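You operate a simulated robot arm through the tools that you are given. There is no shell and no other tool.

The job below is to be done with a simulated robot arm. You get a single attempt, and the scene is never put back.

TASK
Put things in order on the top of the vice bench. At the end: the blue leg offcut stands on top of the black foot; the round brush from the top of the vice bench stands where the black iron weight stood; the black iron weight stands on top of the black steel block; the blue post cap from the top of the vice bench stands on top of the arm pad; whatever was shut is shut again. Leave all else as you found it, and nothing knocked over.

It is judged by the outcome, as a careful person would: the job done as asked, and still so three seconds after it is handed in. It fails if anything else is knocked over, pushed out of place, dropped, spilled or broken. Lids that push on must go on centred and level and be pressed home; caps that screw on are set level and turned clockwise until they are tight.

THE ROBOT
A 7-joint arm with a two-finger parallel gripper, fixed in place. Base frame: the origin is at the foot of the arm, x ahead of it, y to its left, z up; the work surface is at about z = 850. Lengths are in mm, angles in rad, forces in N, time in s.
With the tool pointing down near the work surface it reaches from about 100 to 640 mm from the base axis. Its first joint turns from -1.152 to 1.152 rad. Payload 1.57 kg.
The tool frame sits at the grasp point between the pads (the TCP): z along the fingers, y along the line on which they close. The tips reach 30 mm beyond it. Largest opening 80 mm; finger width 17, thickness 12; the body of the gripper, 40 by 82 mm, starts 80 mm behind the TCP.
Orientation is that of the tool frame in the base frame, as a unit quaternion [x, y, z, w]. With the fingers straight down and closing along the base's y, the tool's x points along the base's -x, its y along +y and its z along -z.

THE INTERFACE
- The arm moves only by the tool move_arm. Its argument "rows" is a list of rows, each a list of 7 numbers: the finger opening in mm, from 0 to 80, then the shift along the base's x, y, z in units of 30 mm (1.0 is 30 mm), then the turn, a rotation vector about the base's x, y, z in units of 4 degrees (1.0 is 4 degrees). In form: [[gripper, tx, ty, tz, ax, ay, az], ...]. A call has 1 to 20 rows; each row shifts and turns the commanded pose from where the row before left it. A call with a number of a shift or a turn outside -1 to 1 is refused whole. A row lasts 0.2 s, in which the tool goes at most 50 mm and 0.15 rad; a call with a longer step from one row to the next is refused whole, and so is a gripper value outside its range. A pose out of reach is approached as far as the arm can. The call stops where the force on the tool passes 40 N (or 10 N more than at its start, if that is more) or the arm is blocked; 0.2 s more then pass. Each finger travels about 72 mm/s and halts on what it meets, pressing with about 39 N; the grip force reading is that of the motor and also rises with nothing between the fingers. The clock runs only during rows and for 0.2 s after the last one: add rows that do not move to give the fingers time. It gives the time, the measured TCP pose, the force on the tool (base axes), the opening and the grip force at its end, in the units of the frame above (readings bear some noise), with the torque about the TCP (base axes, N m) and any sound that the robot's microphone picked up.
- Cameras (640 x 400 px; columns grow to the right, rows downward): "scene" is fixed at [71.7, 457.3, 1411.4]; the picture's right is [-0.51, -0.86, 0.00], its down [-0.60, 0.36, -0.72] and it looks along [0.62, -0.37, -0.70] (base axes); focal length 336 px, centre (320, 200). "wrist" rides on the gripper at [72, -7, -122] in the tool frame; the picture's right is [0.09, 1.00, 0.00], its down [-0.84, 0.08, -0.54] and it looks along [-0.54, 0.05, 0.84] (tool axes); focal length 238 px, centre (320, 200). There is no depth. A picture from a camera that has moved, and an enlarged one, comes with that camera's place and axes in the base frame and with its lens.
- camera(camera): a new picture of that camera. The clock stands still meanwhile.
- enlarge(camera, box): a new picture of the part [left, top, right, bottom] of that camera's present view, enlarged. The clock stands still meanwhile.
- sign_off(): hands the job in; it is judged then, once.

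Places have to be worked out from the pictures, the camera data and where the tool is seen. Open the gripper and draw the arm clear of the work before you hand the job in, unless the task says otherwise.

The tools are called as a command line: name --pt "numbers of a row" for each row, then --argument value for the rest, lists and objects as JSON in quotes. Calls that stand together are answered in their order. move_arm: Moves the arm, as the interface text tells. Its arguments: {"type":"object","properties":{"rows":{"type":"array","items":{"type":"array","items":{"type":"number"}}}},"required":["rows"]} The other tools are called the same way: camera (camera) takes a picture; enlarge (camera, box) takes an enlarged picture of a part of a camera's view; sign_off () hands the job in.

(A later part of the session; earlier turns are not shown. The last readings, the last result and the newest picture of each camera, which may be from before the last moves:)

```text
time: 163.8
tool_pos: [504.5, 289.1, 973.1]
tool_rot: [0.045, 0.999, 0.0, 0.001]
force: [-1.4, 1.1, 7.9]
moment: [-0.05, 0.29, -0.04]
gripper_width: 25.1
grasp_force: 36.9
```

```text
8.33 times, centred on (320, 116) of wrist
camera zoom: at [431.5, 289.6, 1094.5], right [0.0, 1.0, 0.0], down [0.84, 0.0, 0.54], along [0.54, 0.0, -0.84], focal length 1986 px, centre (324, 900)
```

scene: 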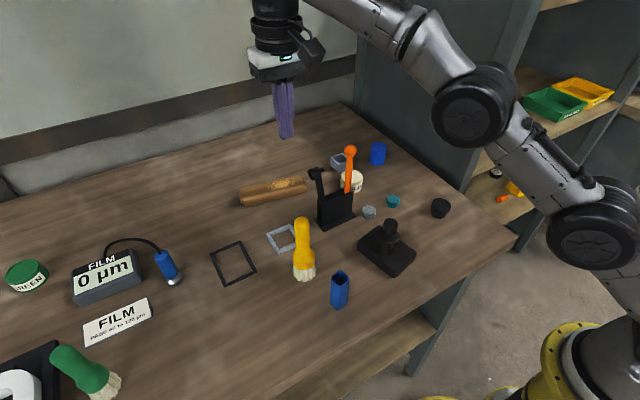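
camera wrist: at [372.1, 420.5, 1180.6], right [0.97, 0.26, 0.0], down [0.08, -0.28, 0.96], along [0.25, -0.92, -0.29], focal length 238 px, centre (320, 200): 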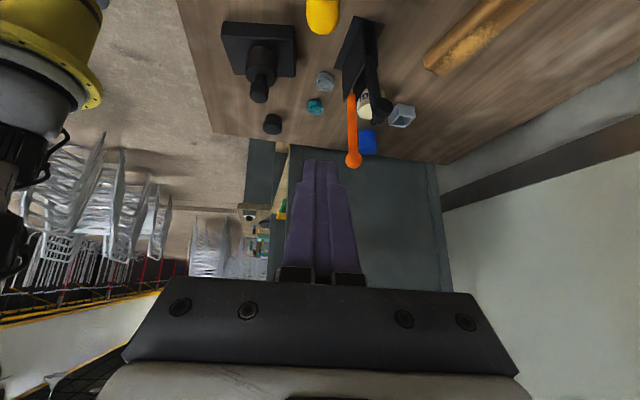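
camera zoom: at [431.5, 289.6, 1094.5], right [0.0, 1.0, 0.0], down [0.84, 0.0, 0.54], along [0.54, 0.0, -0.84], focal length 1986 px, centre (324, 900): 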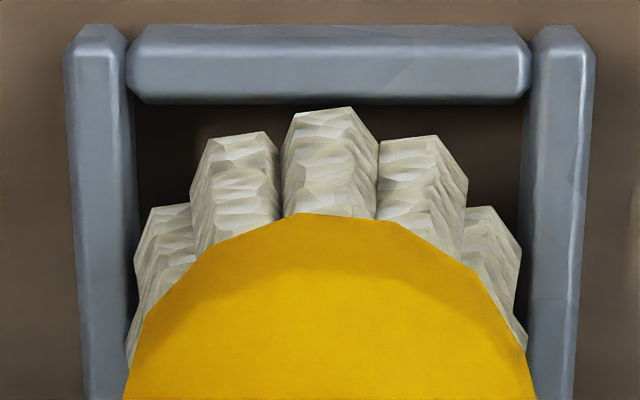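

Contact again although visibly there is ~1 mm of gap at both sides and 0.5 mm at the front – so the foot's solid shape is larger than its picture. One decisive test: lean it 12° again with the low edge clearly (≈4 mm) inside the near wall; if that edge passes below the rim, the foot is round and simply too wide.

move_arm --pt "0 0 0 0.5 0 0 0" --pt "0 -0.2 0 0.2 0 -1 0" --pt "0 -0.2 0 0 0 -1 0" --pt "0 -0.25 0 0 0 -1 0" --pt "0 0 0 -0.2 0 0 0" --pt "0 0 0 0 0 0 0" --pt "0 0 0 0 0 0 0" --pt "0 0 0 0 0 0 0" --pt "0 0 0 0 0 0 0"

enlarge --camera "wrist" --box '[285, 85, 357, 145]'

```text
time: 165.8
tool_pos: [485.1, 289.6, 985.8]
tool_rot: [0.047, 0.993, 0.004, 0.105]
force: [-1.0, 0.3, -1.4]
moment: [0.01, 0.0, -0.01]
gripper_width: 24.9
grasp_force: 37.0
```

```text
6.67 times, centred on (321, 115) of wrist
camera zoom: at [389.6, 290.0, 1090.9], right [0.0, 1.0, 0.0], down [0.71, 0.0, 0.7], along [0.7, 0.0, -0.71], focal length 1589 px, centre (313, 767)
```

zoom: 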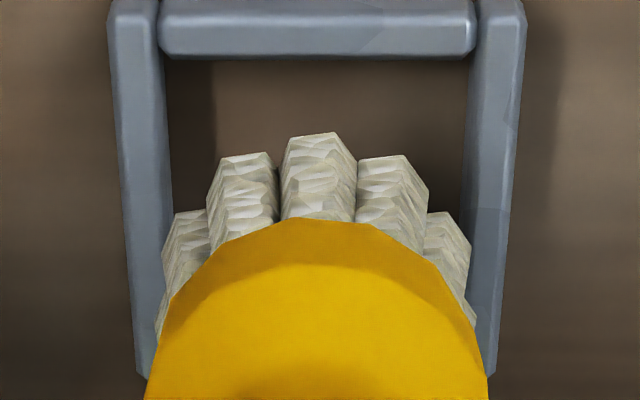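

The low edge is ≈6 mm inside the near wall. Lowering it past rim height: 9 mm, then small steps.

move_arm --pt "0 0 0 -0.2 0 0 0" --pt "0 0 0 -0.1 0 0 0" --pt "0 0 0 0 0 0 0" --pt "0 0 0 0 0 0 0" --pt "0 0 0 0 0 0 0"

move_arm --pt "0 0 0 -0.05 0 0 0" --pt "0 0 0 -0.05 0 0 0" --pt "0 0 0 0 0 0 0" --pt "0 0 0 0 0 0 0" --pt "0 0 0 0 0 0 0"

```text
time: 167.0
tool_pos: [485.0, 289.9, 977.7]
tool_rot: [0.046, 0.994, 0.004, 0.104]
force: [0.9, -0.1, -1.5]
moment: [-0.03, 0.01, 0.01]
gripper_width: 25.4
grasp_force: 36.5
```

```text
time: 168.2
tool_pos: [484.5, 289.4, 974.1]
tool_rot: [0.046, 0.993, 0.004, 0.104]
force: [0.2, -0.5, -1.3]
moment: [0.01, 0.01, 0.0]
gripper_width: 25.3
grasp_force: 36.8
```

Low edge at ≈860 and still free – continuing down.

move_arm --pt "0 0 0 -0.05 0 0 0" --pt "0 0 0 -0.05 0 0 0" --pt "0 0 0 0 0 0 0" --pt "0 0 0 0 0 0 0" --pt "0 0 0 0 0 0 0"

move_arm --pt "0 0 0 -0.05 0 0 0" --pt "0 0 0 -0.03 0 0 0" --pt "0 0 0 0 0 0 0" --pt "0 0 0 0 0 0 0" --pt "0 0 0 0 0 0 0"

enlarge --camera "wrist" --box '[285, 85, 357, 145]'

enlarge --camera "scene" --box '[255, 210, 315, 260]'

```text
time: 169.4
tool_pos: [485.0, 290.1, 972.6]
tool_rot: [0.046, 0.993, 0.006, 0.106]
force: [-2.0, -0.9, 8.8]
moment: [-0.03, 0.11, -0.01]
gripper_width: 25.1
grasp_force: 36.3
```

```text
time: 170.6
tool_pos: [485.1, 289.4, 972.2]
tool_rot: [0.045, 0.993, 0.007, 0.106]
force: [-4.4, -5.2, 27.4]
moment: [-0.13, 0.17, -0.06]
gripper_width: 25.0
grasp_force: 37.2
```

```text
6.67 times, centred on (321, 115) of wrist
camera zoom: at [388.6, 289.8, 1075.9], right [0.0, 1.0, 0.0], down [0.7, 0.0, 0.71], along [0.71, 0.0, -0.7], focal length 1589 px, centre (313, 767)
```

zoom: 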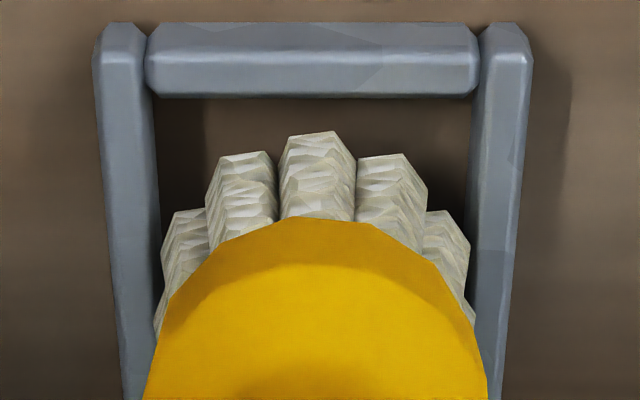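

```text
8.00 times, centred on (285, 235) of scene
camera zoom: at [71.1, 457.0, 1411.5], right [-0.51, -0.86, 0.0], down [-0.6, 0.36, -0.72], along [0.62, -0.37, -0.7], focal length 2687 px, centre (600, -80)
```

zoom: 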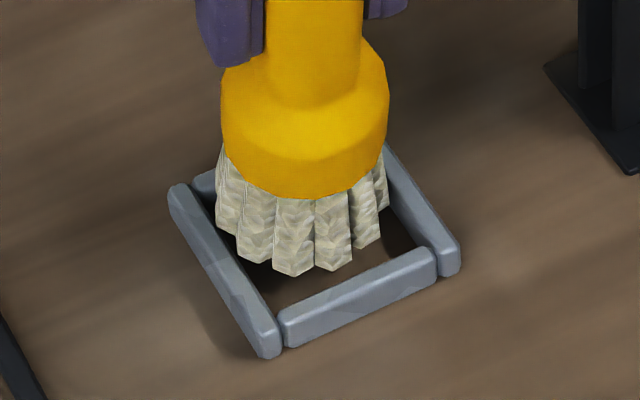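

The low edge went ~3 mm below the rim and then jammed on both side walls – so the foot is a solid round of radius ≈25–26 mm, about 2 mm per side too wide for the frame's 47 mm inside. It cannot go down inside; the only way for it to stand at that place is centred, upright on the frame's rim, which supports it on all four sides. Lifting and bringing it upright again.

move_arm --pt "0 0 0 0.3 0 0 0" --pt "0 0 0 0.4 0 0 0" --pt "0 0.2 0 0 0 1 0" --pt "0 0.2 0 0 0 1 0" --pt "0 0.25 0 0 0 1 0" --pt "0 0 0 0 0 0 0" --pt "0 0 0 0 0 0 0" --pt "0 0 0 0 0 0 0" --pt "0 0 0 0 0 0 0"

enlarge --camera "wrist" --box '[270, 80, 370, 250]'

enlarge --camera "scene" --box '[235, 140, 335, 260]'

```text
time: 172.6
tool_pos: [503.6, 289.6, 990.2]
tool_rot: [0.045, 0.999, 0.0, 0.001]
force: [0.3, -0.3, -1.3]
moment: [0.0, 0.02, 0.01]
gripper_width: 25.1
grasp_force: 36.8
```

```text
2.35 times, centred on (320, 165) of wrist
camera zoom: at [430.9, 290.2, 1112.3], right [0.0, 1.0, 0.0], down [0.84, 0.0, 0.54], along [0.54, 0.0, -0.84], focal length 561 px, centre (320, 282)
```

zoom: 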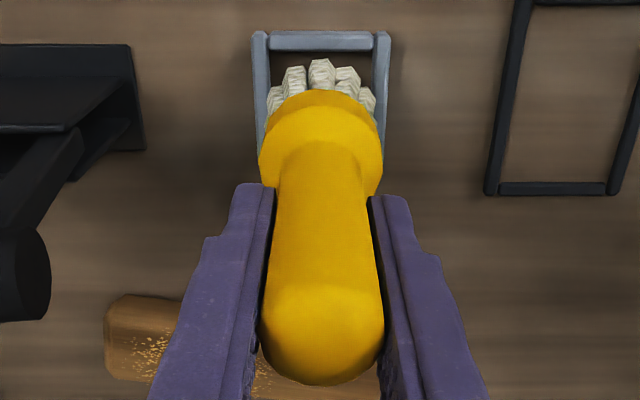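

```text
3.33 times, centred on (285, 200) of scene
camera zoom: at [71.7, 457.4, 1411.4], right [-0.51, -0.86, 0.0], down [-0.6, 0.36, -0.72], along [0.62, -0.37, -0.7], focal length 1120 px, centre (437, 200)
```

zoom: 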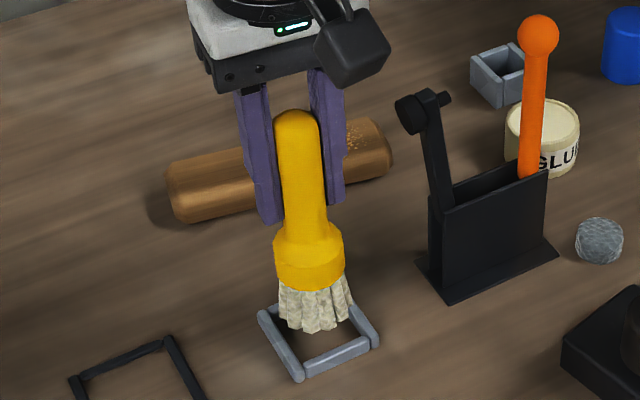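

I'll re-seat the grip first: set the brush on the bench in front, re-grip it centred and plumb, so that it can be released cleanly on the rim.

move_arm --pt "0 -0.5 0 0 0 0 0" --pt "0 -0.9 0 0 0 0 0" --pt "0 -0.9 0 0 0 0 0" --pt "0 -0.5 0 0 0 0 0" --pt "0 0 0 -0.4 0 0 0" --pt "0 0 0 -0.4 0 0 0" --pt "0 0 0 -0.1 0 0 0" --pt "0 0 0 0 0 0 0" --pt "0 0 0 0 0 0 0"

move_arm --pt "0 0 0 -0.03 0 0 0" --pt "0 0 0 -0.03 0 0 0" --pt "0 0 0 0 0 0 0" --pt "0 0 0 0 0 0 0"

```text
time: 174.6
tool_pos: [420.3, 289.0, 963.6]
tool_rot: [0.046, 0.999, -0.001, -0.001]
force: [0.3, 0.3, -1.0]
moment: [0.03, 0.0, 0.02]
gripper_width: 25.3
grasp_force: 36.7
```

```text
time: 175.6
tool_pos: [421.2, 288.8, 961.7]
tool_rot: [0.046, 0.999, 0.0, 0.001]
force: [-0.5, -0.2, -1.1]
moment: [0.0, -0.02, 0.02]
gripper_width: 25.1
grasp_force: 36.3
```

move_arm --pt "0 0 0 -0.04 0 0 0" --pt "0 0 0 -0.03 0 0 0" --pt "0 0 0 0 0 0 0" --pt "0 0 0 0 0 0 0"

```text
time: 176.6
tool_pos: [420.7, 289.4, 960.2]
tool_rot: [0.045, 0.999, 0.001, 0.0]
force: [-3.1, -2.1, 12.9]
moment: [-0.23, 0.27, 0.03]
gripper_width: 25.2
grasp_force: 36.6
```

Resting on the bench. Opening and checking the handle's position relative to the open fingers.

move_arm --pt "0 0 0 0.03 0 0 0" --pt "30 0 0 0 0 0 0" --pt "45 0 0 0 0 0 0" --pt "60 0 0 0 0 0 0" --pt "60 0 0 0 0 0 0" --pt "60 0 0 0 0 0 0"

enlarge --camera "wrist" --box '[270, 90, 370, 260]'

```text
time: 178.0
tool_pos: [420.8, 288.7, 959.7]
tool_rot: [0.046, 0.999, -0.001, -0.001]
force: [0.3, 0.0, -0.1]
moment: [0.01, 0.01, 0.03]
gripper_width: 60.1
grasp_force: 0.0
```

```text
2.35 times, centred on (320, 175) of wrist
camera zoom: at [347.8, 289.7, 1081.7], right [0.0, 1.0, 0.0], down [0.84, 0.0, 0.54], along [0.54, 0.0, -0.84], focal length 561 px, centre (320, 259)
```

zoom: 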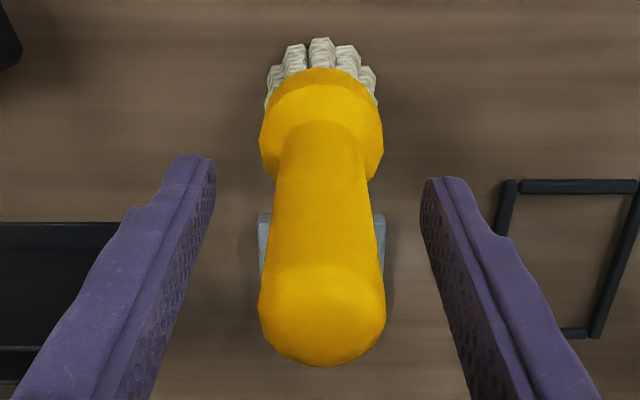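

The brush centre is ≈3 mm toward −x from the TCP. Shifting −3 mm, closing on the handle, and lifting.

move_arm --pt "60 -0.1 0.02 0.05 0 0 0" --pt "60 0 0 0 0 0 0" --pt "60 0 0 0 0 0 0" --pt "0 0 0 0 0 0 0" --pt "0 0 0 0 0 0 0" --pt "0 0 0 0 0 0 0" --pt "0 0 0 0 0 0 0" --pt "0 0 0 0 0 0 0"

move_arm --pt "0 0 0 0.3 0 0 0" --pt "0 0 0 0.6 0 0 0" --pt "0 0.8 0 0 0 0 0" --pt "0 0.9 0 0 0 0 0" --pt "0 0.75 0.02 0 0 0 0" --pt "0 0.25 0 -0.2 0 0 0" --pt "0 0 0 0 0 0 0" --pt "0 0 0 0 0 0 0" --pt "0 0 0 0 0 0 0" --pt "0 0 0 0 0 0 0"

enlarge --camera "wrist" --box '[287, 88, 352, 136]'

enlarge --camera "scene" --box '[255, 205, 315, 255]'

```text
time: 179.8
tool_pos: [417.4, 289.1, 961.3]
tool_rot: [0.046, 0.999, 0.0, 0.0]
force: [-0.4, 0.0, 0.6]
moment: [-0.03, 0.0, 0.01]
gripper_width: 25.1
grasp_force: 36.7
```

```text
time: 182.0
tool_pos: [498.6, 290.6, 981.6]
tool_rot: [0.045, 0.999, 0.001, 0.0]
force: [0.6, 0.0, -1.5]
moment: [0.01, -0.02, 0.03]
gripper_width: 25.1
grasp_force: 36.3
```

```text
8.33 times, centred on (320, 112) of wrist
camera zoom: at [426.7, 291.9, 1103.7], right [0.0, 1.0, 0.0], down [0.84, 0.0, 0.54], along [0.54, 0.0, -0.84], focal length 1986 px, centre (324, 933)
```

zoom: 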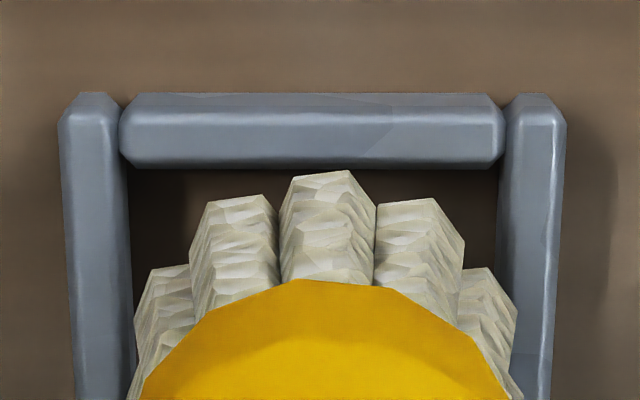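

```text
8.00 times, centred on (285, 230) of scene
camera zoom: at [71.7, 457.4, 1411.4], right [-0.51, -0.86, 0.0], down [-0.6, 0.36, -0.72], along [0.62, -0.37, -0.7], focal length 2687 px, centre (600, -40)
```

zoom: 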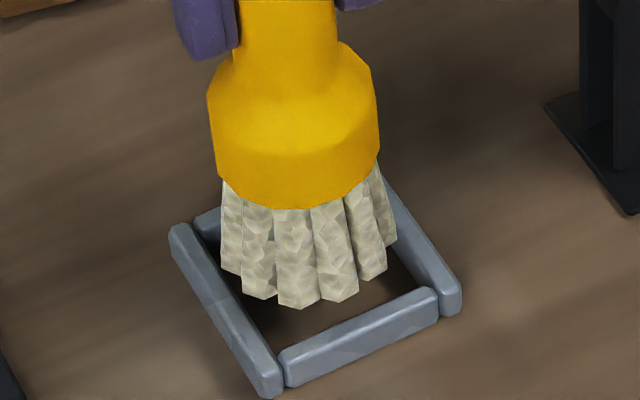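

Offsets now: ring centre ≈1.5 mm low in x and 1.5 mm high in y relative to the frame. Correcting and lowering to just above the rim.

move_arm --pt "0 0.05 -0.048 0 0 0 0" --pt "0 0 0 -0.13 0 0 0" --pt "0 0 0 -0.1 0 0 0" --pt "0 0 0 0 0 0 0" --pt "0 0 0 0 0 0 0" --pt "0 0 0 0 0 0 0" --pt "0 0 0 0 0 0 0"

enlarge --camera "wrist" --box '[287, 88, 352, 136]'

enlarge --camera "scene" --box '[262, 218, 308, 258]'

```text
time: 183.6
tool_pos: [500.5, 290.7, 975.2]
tool_rot: [0.046, 0.999, 0.0, 0.0]
force: [0.0, -0.4, -0.9]
moment: [0.0, -0.01, 0.0]
gripper_width: 25.2
grasp_force: 36.9
```

```text
8.33 times, centred on (320, 112) of wrist
camera zoom: at [428.5, 290.3, 1097.1], right [0.0, 1.0, 0.0], down [0.84, 0.0, 0.54], along [0.54, 0.0, -0.84], focal length 1986 px, centre (324, 933)
```

zoom: 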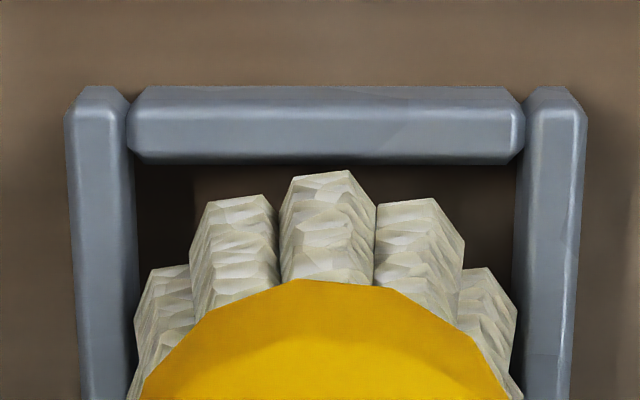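

```text
10.00 times, centred on (285, 238) of scene
camera zoom: at [71.7, 457.4, 1411.4], right [-0.51, -0.86, 0.0], down [-0.6, 0.36, -0.72], along [0.62, -0.37, -0.7], focal length 3359 px, centre (670, -180)
```

zoom: 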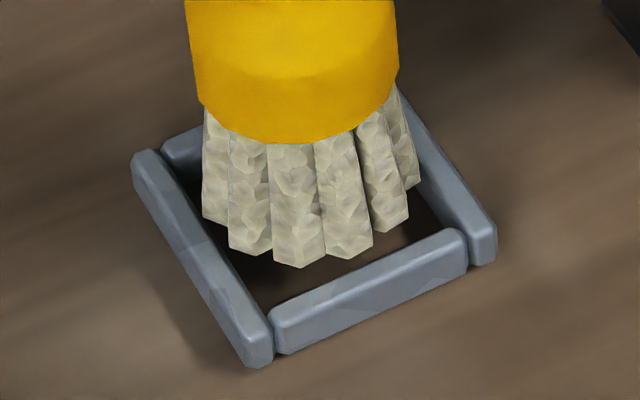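

Now centred in both directions (near gap ≈0.2 mm, side gaps ≈0.5 mm each) and square to the frame. Lowering very gently from here.

move_arm --pt "0 0 0 -0.025 0 0 0" --pt "0 0 0 0 0 0 0" --pt "0 0 0 -0.025 0 0 0" --pt "0 0 0 0 0 0 0" --pt "0 0 0 -0.02 0 0 0" --pt "0 0 0 0 0 0 0" --pt "0 0 0 0 0 0 0" --pt "0 0 0 0 0 0 0"

```text
time: 185.4
tool_pos: [500.4, 289.6, 974.1]
tool_rot: [0.045, 0.999, 0.0, 0.0]
force: [0.1, -0.4, 0.3]
moment: [0.0, 0.04, -0.03]
gripper_width: 25.0
grasp_force: 36.4
```

move_arm --pt "0 0 0 -0.02 0 0 0" --pt "0 0 0 0 0 0 0" --pt "0 0 0 0 0 0 0" --pt "0 0 0 0 0 0 0"

move_arm --pt "0 0 0 -0.02 0 0 0" --pt "0 0 0 0 0 0 0" --pt "0 0 0 0 0 0 0" --pt "0 0 0 0 0 0 0"

```text
time: 186.4
tool_pos: [499.8, 289.5, 974.3]
tool_rot: [0.045, 0.999, 0.0, 0.0]
force: [-2.2, -1.6, 7.8]
moment: [-0.09, 0.23, 0.03]
gripper_width: 25.2
grasp_force: 36.2
```

```text
time: 187.4
tool_pos: [501.4, 288.4, 973.4]
tool_rot: [0.046, 0.999, 0.0, 0.002]
force: [0.9, -0.3, 12.4]
moment: [-0.11, 0.13, -0.01]
gripper_width: 25.3
grasp_force: 36.7
```

It seats on the rim at TCP ≈973.8 (foot ≈862.7), supported around. Easing the load and opening the fingers only slightly (caged) to see that it stands on its own.

move_arm --pt "0 0 0 0.02 0 0 0" --pt "0 0 0 0 0 0 0" --pt "0 0 0 0 0 0 0" --pt "27 0 0 0 0 0 0" --pt "29 0 0 0 0 0 0" --pt "31 0 0 0 0 0 0" --pt "31 0 0 0 0 0 0" --pt "31 0 0 0 0 0 0"

enlarge --camera "wrist" --box '[287, 88, 352, 136]'

enlarge --camera "scene" --box '[235, 150, 335, 260]'

enlarge --camera "scene" --box '[262, 218, 308, 258]'

```text
time: 189.2
tool_pos: [499.9, 288.9, 971.9]
tool_rot: [0.046, 0.999, 0.0, 0.0]
force: [-0.6, -0.2, 0.0]
moment: [0.0, 0.0, -0.01]
gripper_width: 31.0
grasp_force: 0.1
```

```text
8.33 times, centred on (320, 112) of wrist
camera zoom: at [427.8, 289.6, 1094.8], right [0.0, 1.0, 0.0], down [0.84, 0.0, 0.54], along [0.54, 0.0, -0.84], focal length 1986 px, centre (324, 933)
```

zoom: 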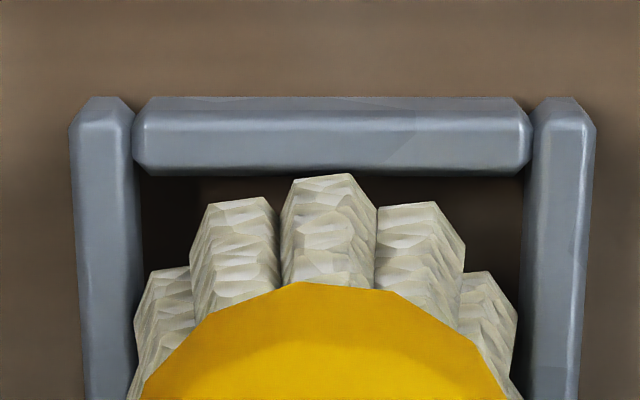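

```text
3.64 times, centred on (285, 205) of scene
camera zoom: at [71.7, 457.3, 1411.4], right [-0.51, -0.86, 0.0], down [-0.6, 0.36, -0.72], along [0.62, -0.37, -0.7], focal length 1222 px, centre (447, 182)
```

zoom: 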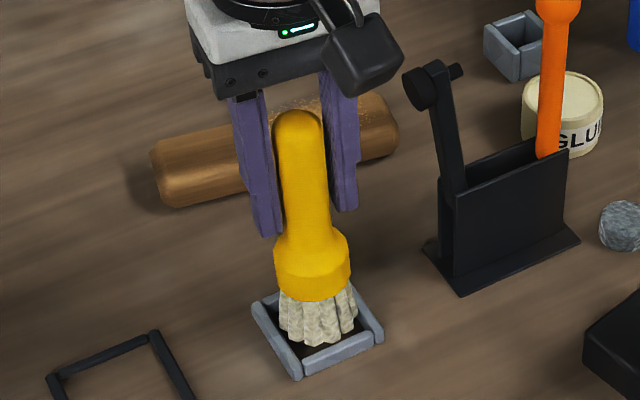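

```text
10.00 times, centred on (285, 238) of scene
camera zoom: at [71.7, 457.3, 1411.4], right [-0.51, -0.86, 0.0], down [-0.6, 0.36, -0.72], along [0.62, -0.37, -0.7], focal length 3359 px, centre (670, -180)
```

zoom: 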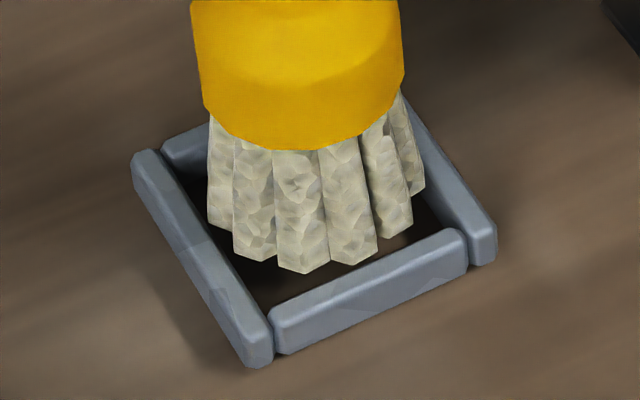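

Released inside the caged fingers, it stands upright by itself on the rim. Opening wider, waiting, and checking again before retreating.

move_arm --pt "40 0 0 0 0 0 0" --pt "50 0 0 0 0 0 0" --pt "60 0 0 0 0 0 0" --pt "60 0 0 0 0 0 0" --pt "60 0 0 0 0 0 0" --pt "60 0 0 0 0 0 0" --pt "60 0 0 0 0 0 0" --pt "60 0 0 0 0 0 0"

enlarge --camera "scene" --box '[235, 150, 335, 260]'

camera --camera "wrist"

```text
time: 191.0
tool_pos: [499.5, 288.4, 972.7]
tool_rot: [0.045, 0.999, 0.0, 0.0]
force: [0.2, -0.1, 0.6]
moment: [-0.01, -0.01, 0.0]
gripper_width: 60.0
grasp_force: 0.0
```

```text
3.64 times, centred on (285, 205) of scene
camera zoom: at [71.7, 457.3, 1411.4], right [-0.51, -0.86, 0.0], down [-0.6, 0.36, -0.72], along [0.62, -0.37, -0.7], focal length 1222 px, centre (447, 182)
```

zoom: 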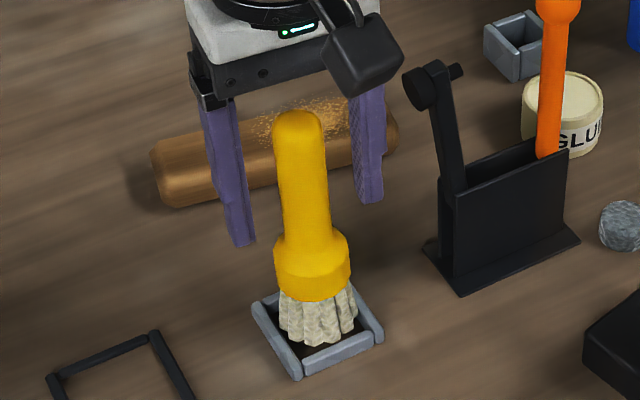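

```text
taken
camera wrist: at [427.8, 289.6, 1094.8], right [0.0, 1.0, 0.0], down [0.84, 0.0, 0.54], along [0.54, 0.0, -0.84], focal length 238 px, centre (320, 200)
```

wrist: 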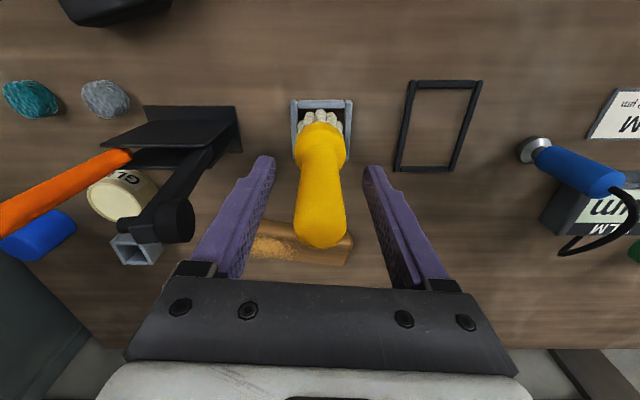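

Stable and upright. Raising straight up, then moving over to the blue leg offcut at ≈(319, 271) with the gripper yawed to match it (~+11°).

move_arm --pt "60 0 0 0.4 0 0 0" --pt "60 0 0 0.8 0 0 0" --pt "60 0 0 0.9 0 0 0" --pt "60 0 0 0.9 0 0 0" --pt "80 0 0 0.9 0 0 0" --pt "80 -0.9 -0.1 0 0 0 1" --pt "80 -0.9 -0.1 0 0 0 1" --pt "80 -0.9 -0.1 0 0 0 1" --pt "80 -0.9 -0.1 0 0 0 1" --pt "80 -0.9 -0.1 -0.3 0 0 0" --pt "80 -0.9 -0.1 -0.5 0 0 0" --pt "80 -0.6 0 -0.5 0 0 0" --pt "80 0 0 0 0 0 0" --pt "80 0 0 0 0 0 0"

camera --camera "wrist"

camera --camera "scene"

```text
time: 194.0
tool_pos: [320.7, 271.1, 1051.7]
tool_rot: [-0.094, 0.996, 0.0, 0.0]
force: [0.4, 0.2, 0.5]
moment: [0.02, 0.04, -0.03]
gripper_width: 79.9
grasp_force: 0.1
```

```text
taken
camera wrist: at [250.7, 252.8, 1173.5], right [-0.28, 0.96, 0.0], down [0.81, 0.23, 0.54], along [0.52, 0.15, -0.84], focal length 238 px, centre (320, 200)
```

wrist: 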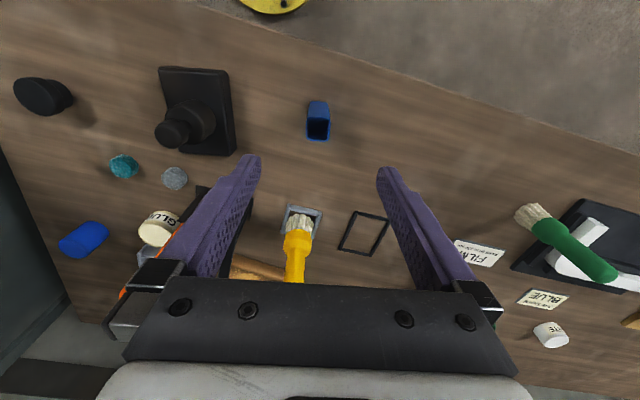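

```text
taken
```

scene: 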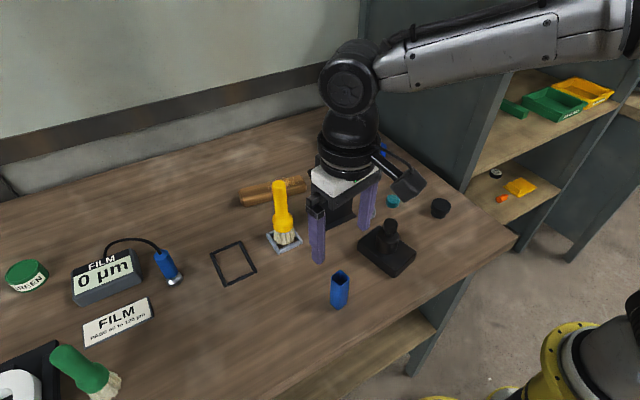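

Brush stands fine. Enlarging the offcut to refine its centre and orientation.

enlarge --camera "wrist" --box '[285, 85, 355, 150]'

enlarge --camera "scene" --box '[310, 255, 370, 320]'

```text
6.15 times, centred on (320, 118) of wrist
camera zoom: at [250.7, 252.8, 1173.5], right [-0.28, 0.96, 0.0], down [0.81, 0.23, 0.54], along [0.52, 0.15, -0.84], focal length 1467 px, centre (320, 708)
```

zoom: 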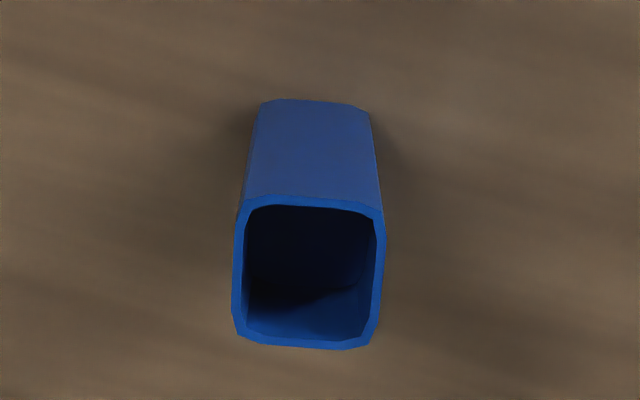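

```text
6.15 times, centred on (340, 288) of scene
camera zoom: at [71.7, 457.3, 1411.4], right [-0.51, -0.86, 0.0], down [-0.6, 0.36, -0.72], along [0.62, -0.37, -0.7], focal length 2067 px, centre (197, -338)
```

zoom: 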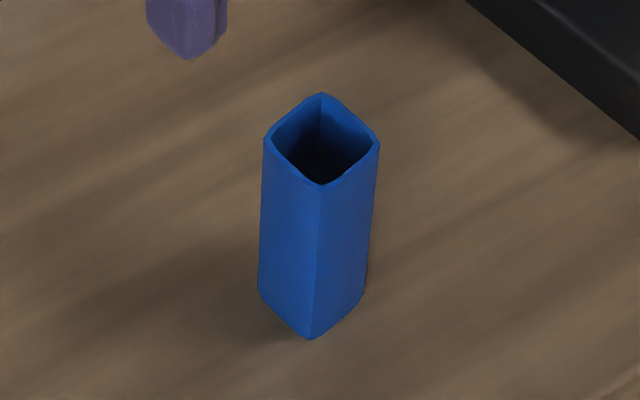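

Offcut: ≈23 mm square, yaw ≈10°, centre ≈(318.8, 270.6), top z≈932. Shifting −1.8 mm in x, descending to TCP z≈895 and closing on it.

move_arm --pt "80 -0.06 -0.015 -0.8 0 0 0" --pt "70 0 0 -0.9 0 0 0" --pt "60 0 0 -0.9 0 0 0" --pt "60 0 0 -0.9 0 0 0" --pt "60 0 0 -0.9 0 0 0" --pt "60 0 0 -0.6 0 0 0" --pt "60 0 0 -0.2 0 0 0" --pt "60 0 0 0 0 0 0" --pt "60 0 0 0 0 0 0"

camera --camera "wrist"

enlarge --camera "scene" --box '[290, 230, 400, 330]'

```text
time: 196.0
tool_pos: [319.3, 271.2, 895.8]
tool_rot: [-0.094, 0.996, -0.001, 0.0]
force: [0.7, 0.1, 0.3]
moment: [-0.02, 0.0, 0.04]
gripper_width: 59.8
grasp_force: 0.1
```

```text
taken
camera wrist: at [248.5, 252.5, 1016.5], right [-0.28, 0.96, 0.0], down [0.81, 0.23, 0.54], along [0.52, 0.15, -0.84], focal length 238 px, centre (320, 200)
```

wrist: 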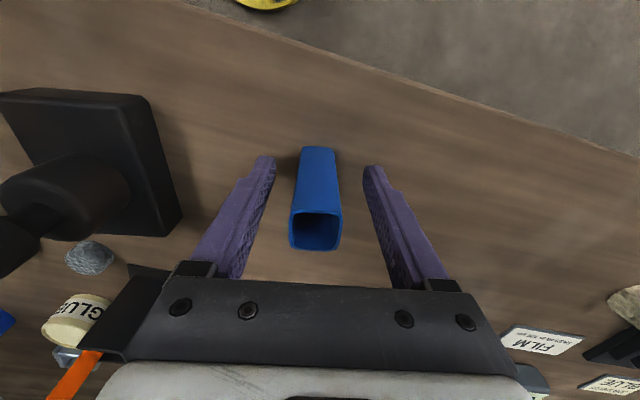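

```text
4.00 times, centred on (345, 280) of scene
camera zoom: at [71.7, 457.3, 1411.4], right [-0.51, -0.86, 0.0], down [-0.6, 0.36, -0.72], along [0.62, -0.37, -0.7], focal length 1344 px, centre (220, -120)
```

zoom: 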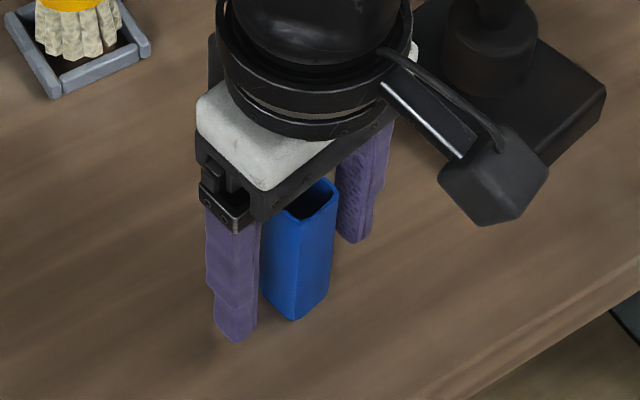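

The offcut stands squarely between the fingers. Closing, then lifting a little.

move_arm --pt "0 0 0 0 0 0 0" --pt "0 0 0 0 0 0 0" --pt "0 0 0 0 0 0 0" --pt "0 0 0 0 0 0 0"

move_arm --pt "0 0 0 0.2 0 0 0" --pt "0 0 0 0.5 0 0 0" --pt "0 0 0 0.8 0 0 0" --pt "0 0 0 0.8 0 0 0" --pt "0 0 0 0 0 0 0" --pt "0 0 0 0 0 0 0"

camera --camera "wrist"

enlarge --camera "scene" --box '[290, 190, 460, 330]'

```text
time: 197.0
tool_pos: [318.3, 271.1, 895.4]
tool_rot: [-0.093, 0.996, 0.001, 0.0]
force: [0.3, 0.3, -0.2]
moment: [0.0, 0.01, 0.02]
gripper_width: 25.4
grasp_force: 36.4
```

```text
time: 198.4
tool_pos: [317.0, 270.7, 965.8]
tool_rot: [-0.094, 0.996, 0.0, 0.001]
force: [0.6, -0.1, -1.5]
moment: [0.03, 0.02, 0.01]
gripper_width: 25.3
grasp_force: 37.4
```

```text
taken
camera wrist: at [247.7, 251.0, 1087.2], right [-0.28, 0.96, 0.0], down [0.81, 0.23, 0.54], along [0.52, 0.15, -0.84], focal length 238 px, centre (320, 200)
```

wrist: 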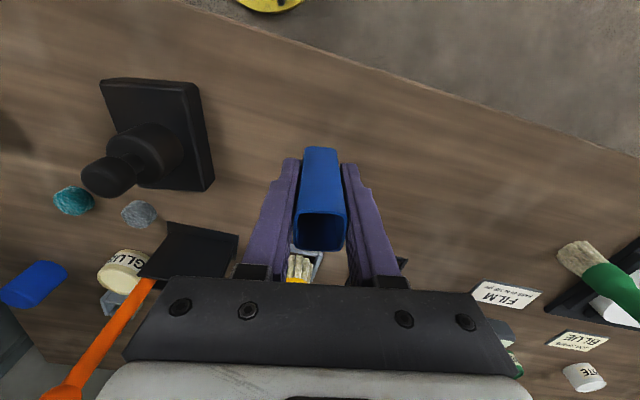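

```text
2.86 times, centred on (375, 260) of scene
camera zoom: at [71.7, 457.4, 1411.4], right [-0.51, -0.86, 0.0], down [-0.6, 0.36, -0.72], along [0.62, -0.37, -0.7], focal length 960 px, centre (163, 29)
```

zoom: 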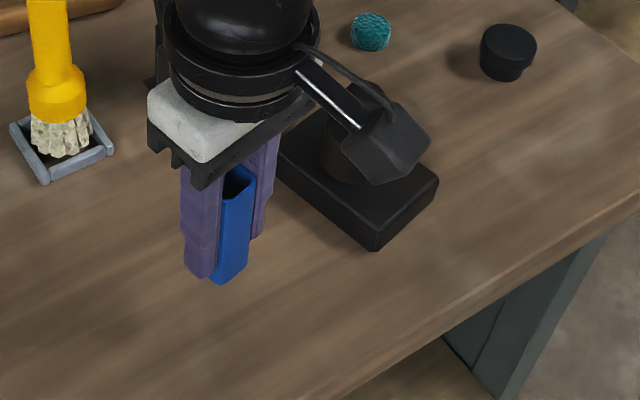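

Offcut gripped (25.4 mm). Raising and carrying it over to the region of the black foot, above the weight on the way.

move_arm --pt "0 0 0 0.8 0 0 0" --pt "0 0 -0.3 0.8 0 0 0" --pt "0 0.1 -0.9 0.7 0 0 0" --pt "0 0.2 -0.9 0 0 0 0" --pt "0 0.2 -0.9 0 0 0 0" --pt "0 0.2 -0.9 0 0 0 0" --pt "0 0.2 -0.9 0 0 0 0" --pt "0 0.2 -0.9 0 0 0 0" --pt "0 0.2 -0.9 0 0 0 0" --pt "0 0.2 -0.9 0 0 0 0" --pt "0 0.2 -0.9 0 0 0 0" --pt "0 0 -0.6 0 0 0 0" --pt "0 0 0 0 0 0 0" --pt "0 0 0 0 0 0 0"

camera --camera "wrist"

camera --camera "scene"

```text
time: 201.4
tool_pos: [370.0, 1.0, 1032.6]
tool_rot: [-0.094, 0.996, 0.0, 0.0]
force: [-1.0, -0.3, -0.9]
moment: [0.05, 0.0, 0.0]
gripper_width: 25.3
grasp_force: 37.0
```

```text
taken
camera wrist: at [300.6, -18.4, 1154.6], right [-0.28, 0.96, 0.0], down [0.81, 0.23, 0.54], along [0.52, 0.15, -0.84], focal length 238 px, centre (320, 200)
```

wrist: 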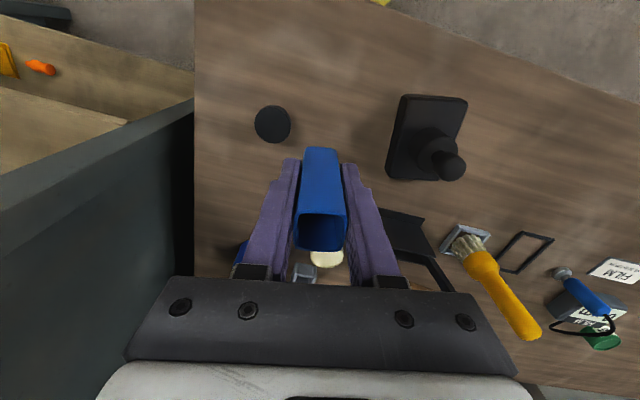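

```text
taken
```

scene: 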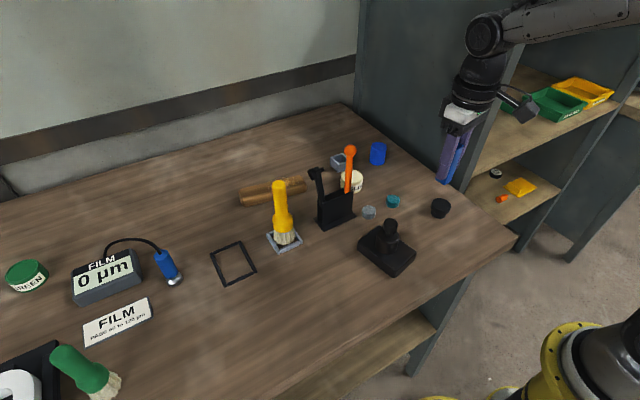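

The foot is visible at left of the held offcut. Enlarging in both cameras to locate it.

enlarge --camera "wrist" --box '[240, 95, 305, 150]'

enlarge --camera "scene" --box '[415, 180, 465, 235]'

```text
7.27 times, centred on (272, 122) of wrist
camera zoom: at [300.6, -18.4, 1154.6], right [-0.28, 0.96, 0.0], down [0.81, 0.23, 0.54], along [0.52, 0.15, -0.84], focal length 1734 px, centre (666, 764)
```

zoom: 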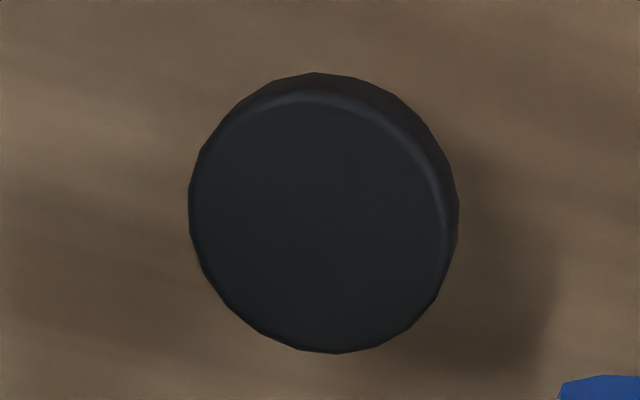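

```text
7.27 times, centred on (440, 208) of scene
camera zoom: at [71.7, 457.3, 1411.4], right [-0.51, -0.86, 0.0], down [-0.6, 0.36, -0.72], along [0.62, -0.37, -0.7], focal length 2443 px, centre (-553, 146)
```

zoom: 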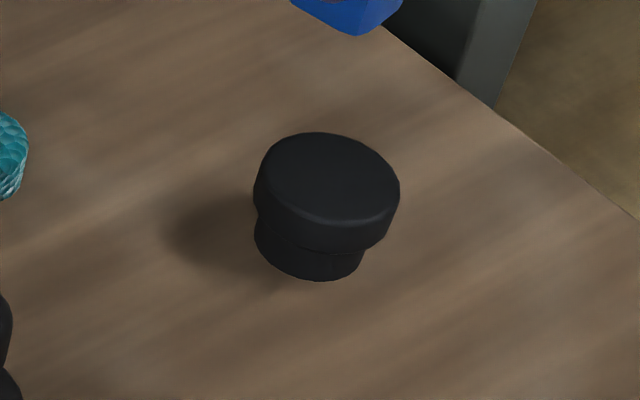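

Foot ≈(389.5, −48.5), top z≈881, Ø≈44–47 mm. Moving the offcut above it, turning the yaw to −5° so that the camera axes line up with the base.

move_arm --pt "0 0.2 -0.5 0 0 0 -1" --pt "0 0.2 -0.5 0 0 0 -1" --pt "0 0.15 -0.4 0 0 0 -1" --pt "0 0.1 -0.25 -0.3 0 0 -1" --pt "0 0 0 -0.5 0 0 0" --pt "0 0 0 0 0 0 0" --pt "0 0 0 0 0 0 0"

camera --camera "wrist"

enlarge --camera "wrist" --box '[280, 95, 360, 165]'

enlarge --camera "scene" --box '[400, 150, 480, 235]'

```text
time: 203.0
tool_pos: [389.9, -48.7, 1008.9]
tool_rot: [0.046, 0.999, 0.0, 0.0]
force: [0.4, -0.1, -0.4]
moment: [0.01, 0.01, -0.02]
gripper_width: 25.3
grasp_force: 36.7
```

```text
taken
camera wrist: at [316.5, -47.6, 1129.9], right [0.0, 1.0, 0.0], down [0.84, 0.0, 0.54], along [0.54, 0.0, -0.84], focal length 238 px, centre (320, 200)
```

wrist: 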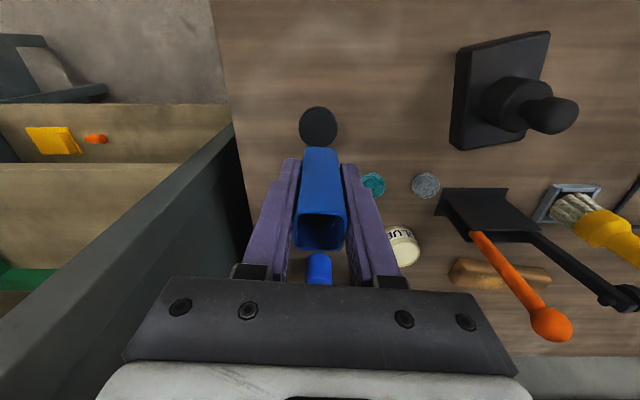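

```text
5.71 times, centred on (320, 130) of wrist
camera zoom: at [316.5, -47.6, 1129.9], right [0.0, 1.0, 0.0], down [0.84, 0.0, 0.54], along [0.54, 0.0, -0.84], focal length 1362 px, centre (320, 600)
```

zoom: 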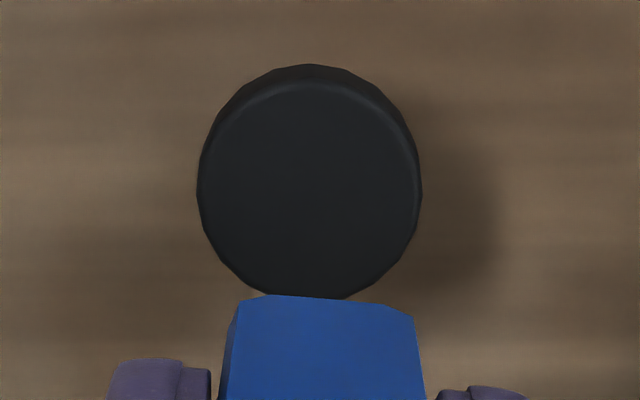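

```text
4.71 times, centred on (440, 192) of scene
camera zoom: at [71.7, 457.3, 1411.4], right [-0.51, -0.86, 0.0], down [-0.6, 0.36, -0.72], along [0.62, -0.37, -0.7], focal length 1581 px, centre (-245, 235)
```

zoom: 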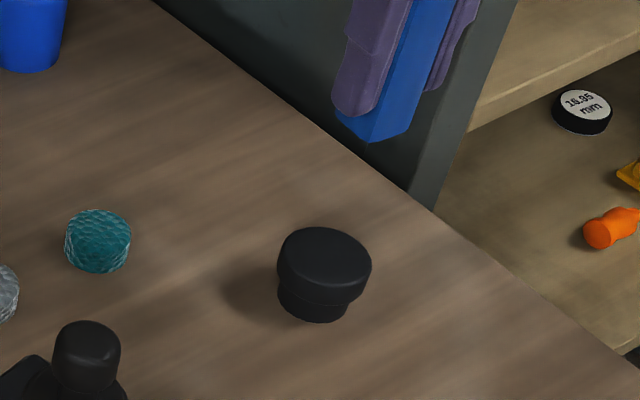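

Foot centre ≈(388.6, −49). Shifting −0.7/−1.0 mm and lowering to a few mm above its top.

move_arm --pt "0 -0.023 -0.033 -0.5 0 0 0" --pt "0 0 0 -0.8 0 0 0" --pt "0 0 0 -0.8 0 0 0" --pt "0 0 0 -0.4 0 0 0" --pt "0 0 0 0 0 0 0" --pt "0 0 0 0 0 0 0"

enlarge --camera "wrist" --box '[280, 110, 360, 180]'

enlarge --camera "scene" --box '[400, 150, 480, 235]'

```text
time: 204.4
tool_pos: [388.3, -49.8, 932.2]
tool_rot: [0.046, 0.999, 0.0, 0.001]
force: [-0.4, -0.3, -1.0]
moment: [-0.02, -0.03, 0.01]
gripper_width: 25.4
grasp_force: 36.9
```

```text
5.71 times, centred on (320, 145) of wrist
camera zoom: at [315.2, -48.8, 1054.9], right [0.0, 1.0, 0.0], down [0.84, 0.0, 0.54], along [0.54, 0.0, -0.84], focal length 1362 px, centre (320, 514)
```

zoom: 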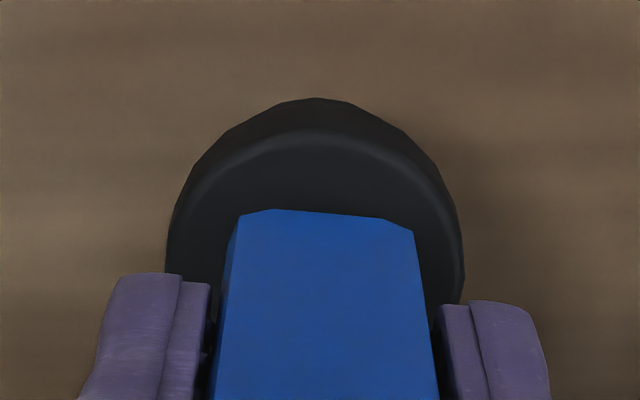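

```text
4.71 times, centred on (440, 192) of scene
camera zoom: at [71.7, 457.3, 1411.4], right [-0.51, -0.86, 0.0], down [-0.6, 0.36, -0.72], along [0.62, -0.37, -0.7], focal length 1581 px, centre (-245, 235)
```

zoom: 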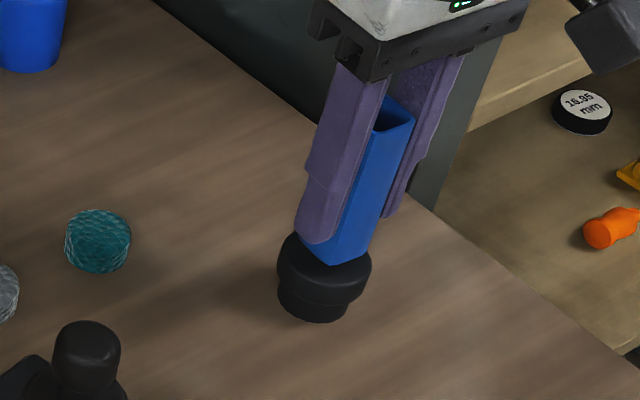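

Nearly centred: front margin ≈8 mm, y about 1 mm high. Shifting −1 mm in y and lowering gently to contact.

move_arm --pt "0 0.02 -0.035 0 0 0 0" --pt "0 0 0 -0.06 0 0 0" --pt "0 0 0 -0.06 0 0 0" --pt "0 0 0 0 0 0 0" --pt "0 0 0 0 0 0 0"

move_arm --pt "0 0 0 -0.04 0 0 0" --pt "0 0 0 0 0 0 0" --pt "0 0 0 0 0 0 0"

```text
time: 205.6
tool_pos: [388.0, -51.1, 930.2]
tool_rot: [0.045, 0.999, 0.0, 0.0]
force: [-0.2, 0.5, -0.3]
moment: [0.0, 0.0, 0.02]
gripper_width: 25.3
grasp_force: 36.6
```

```text
time: 206.4
tool_pos: [388.2, -50.3, 928.0]
tool_rot: [0.046, 0.999, 0.0, 0.0]
force: [0.0, -0.7, -0.3]
moment: [0.03, -0.03, -0.01]
gripper_width: 25.5
grasp_force: 37.2
```

move_arm --pt "0 0 0 -0.04 0 0 0" --pt "0 0 0 0 0 0 0" --pt "0 0 0 0 0 0 0"

move_arm --pt "0 0 0 -0.04 0 0 0" --pt "0 0 0 0 0 0 0" --pt "0 0 0 0 0 0 0"

```text
time: 207.2
tool_pos: [388.5, -50.2, 928.1]
tool_rot: [0.045, 0.999, 0.0, 0.0]
force: [0.4, -0.7, -1.1]
moment: [-0.01, -0.02, -0.01]
gripper_width: 25.3
grasp_force: 37.2
```

```text
time: 208.0
tool_pos: [387.3, -50.9, 926.5]
tool_rot: [0.045, 0.999, 0.0, 0.0]
force: [-0.3, -0.3, -0.8]
moment: [-0.02, 0.0, -0.03]
gripper_width: 25.5
grasp_force: 37.0
```

move_arm --pt "0 0 0 -0.04 0 0 0" --pt "0 0 0 0 0 0 0" --pt "0 0 0 0 0 0 0"

move_arm --pt "0 0 0 -0.04 0 0 0" --pt "0 0 0 0 0 0 0" --pt "0 0 0 0 0 0 0"

```text
time: 208.8
tool_pos: [387.7, -49.8, 925.3]
tool_rot: [0.045, 0.999, 0.0, -0.001]
force: [-0.5, 0.6, -1.0]
moment: [0.02, -0.03, 0.03]
gripper_width: 25.3
grasp_force: 36.9
```

```text
time: 209.6
tool_pos: [388.1, -49.7, 924.3]
tool_rot: [0.045, 0.999, -0.001, 0.0]
force: [-1.5, -0.3, 3.7]
moment: [0.0, 0.06, -0.02]
gripper_width: 25.2
grasp_force: 36.6
```

Contact (≈5 N) at TCP ≈924.3, i.e. foot top ≈879. Checking alignment before release.

enlarge --camera "wrist" --box '[280, 110, 360, 180]'

enlarge --camera "scene" --box '[405, 160, 475, 230]'

```text
5.71 times, centred on (320, 145) of wrist
camera zoom: at [316.1, -49.6, 1046.4], right [0.0, 1.0, 0.0], down [0.84, 0.0, 0.54], along [0.54, 0.0, -0.84], focal length 1362 px, centre (320, 514)
```

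zoom: 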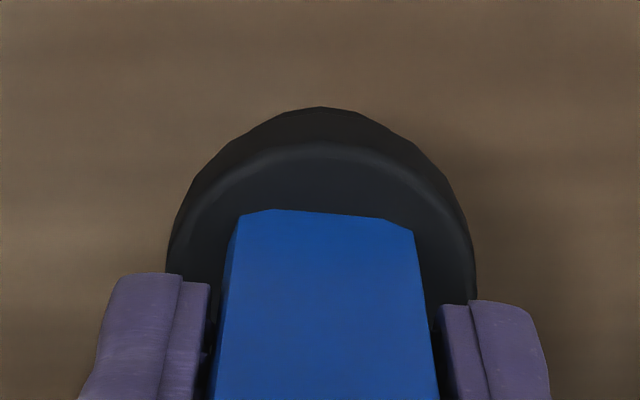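

```text
5.71 times, centred on (440, 195) of scene
camera zoom: at [71.6, 457.4, 1411.4], right [-0.51, -0.86, 0.0], down [-0.6, 0.36, -0.72], along [0.62, -0.37, -0.7], focal length 1920 px, centre (-366, 229)
```

zoom: 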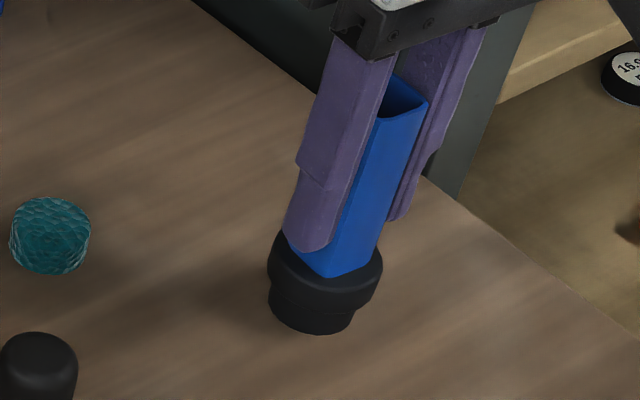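

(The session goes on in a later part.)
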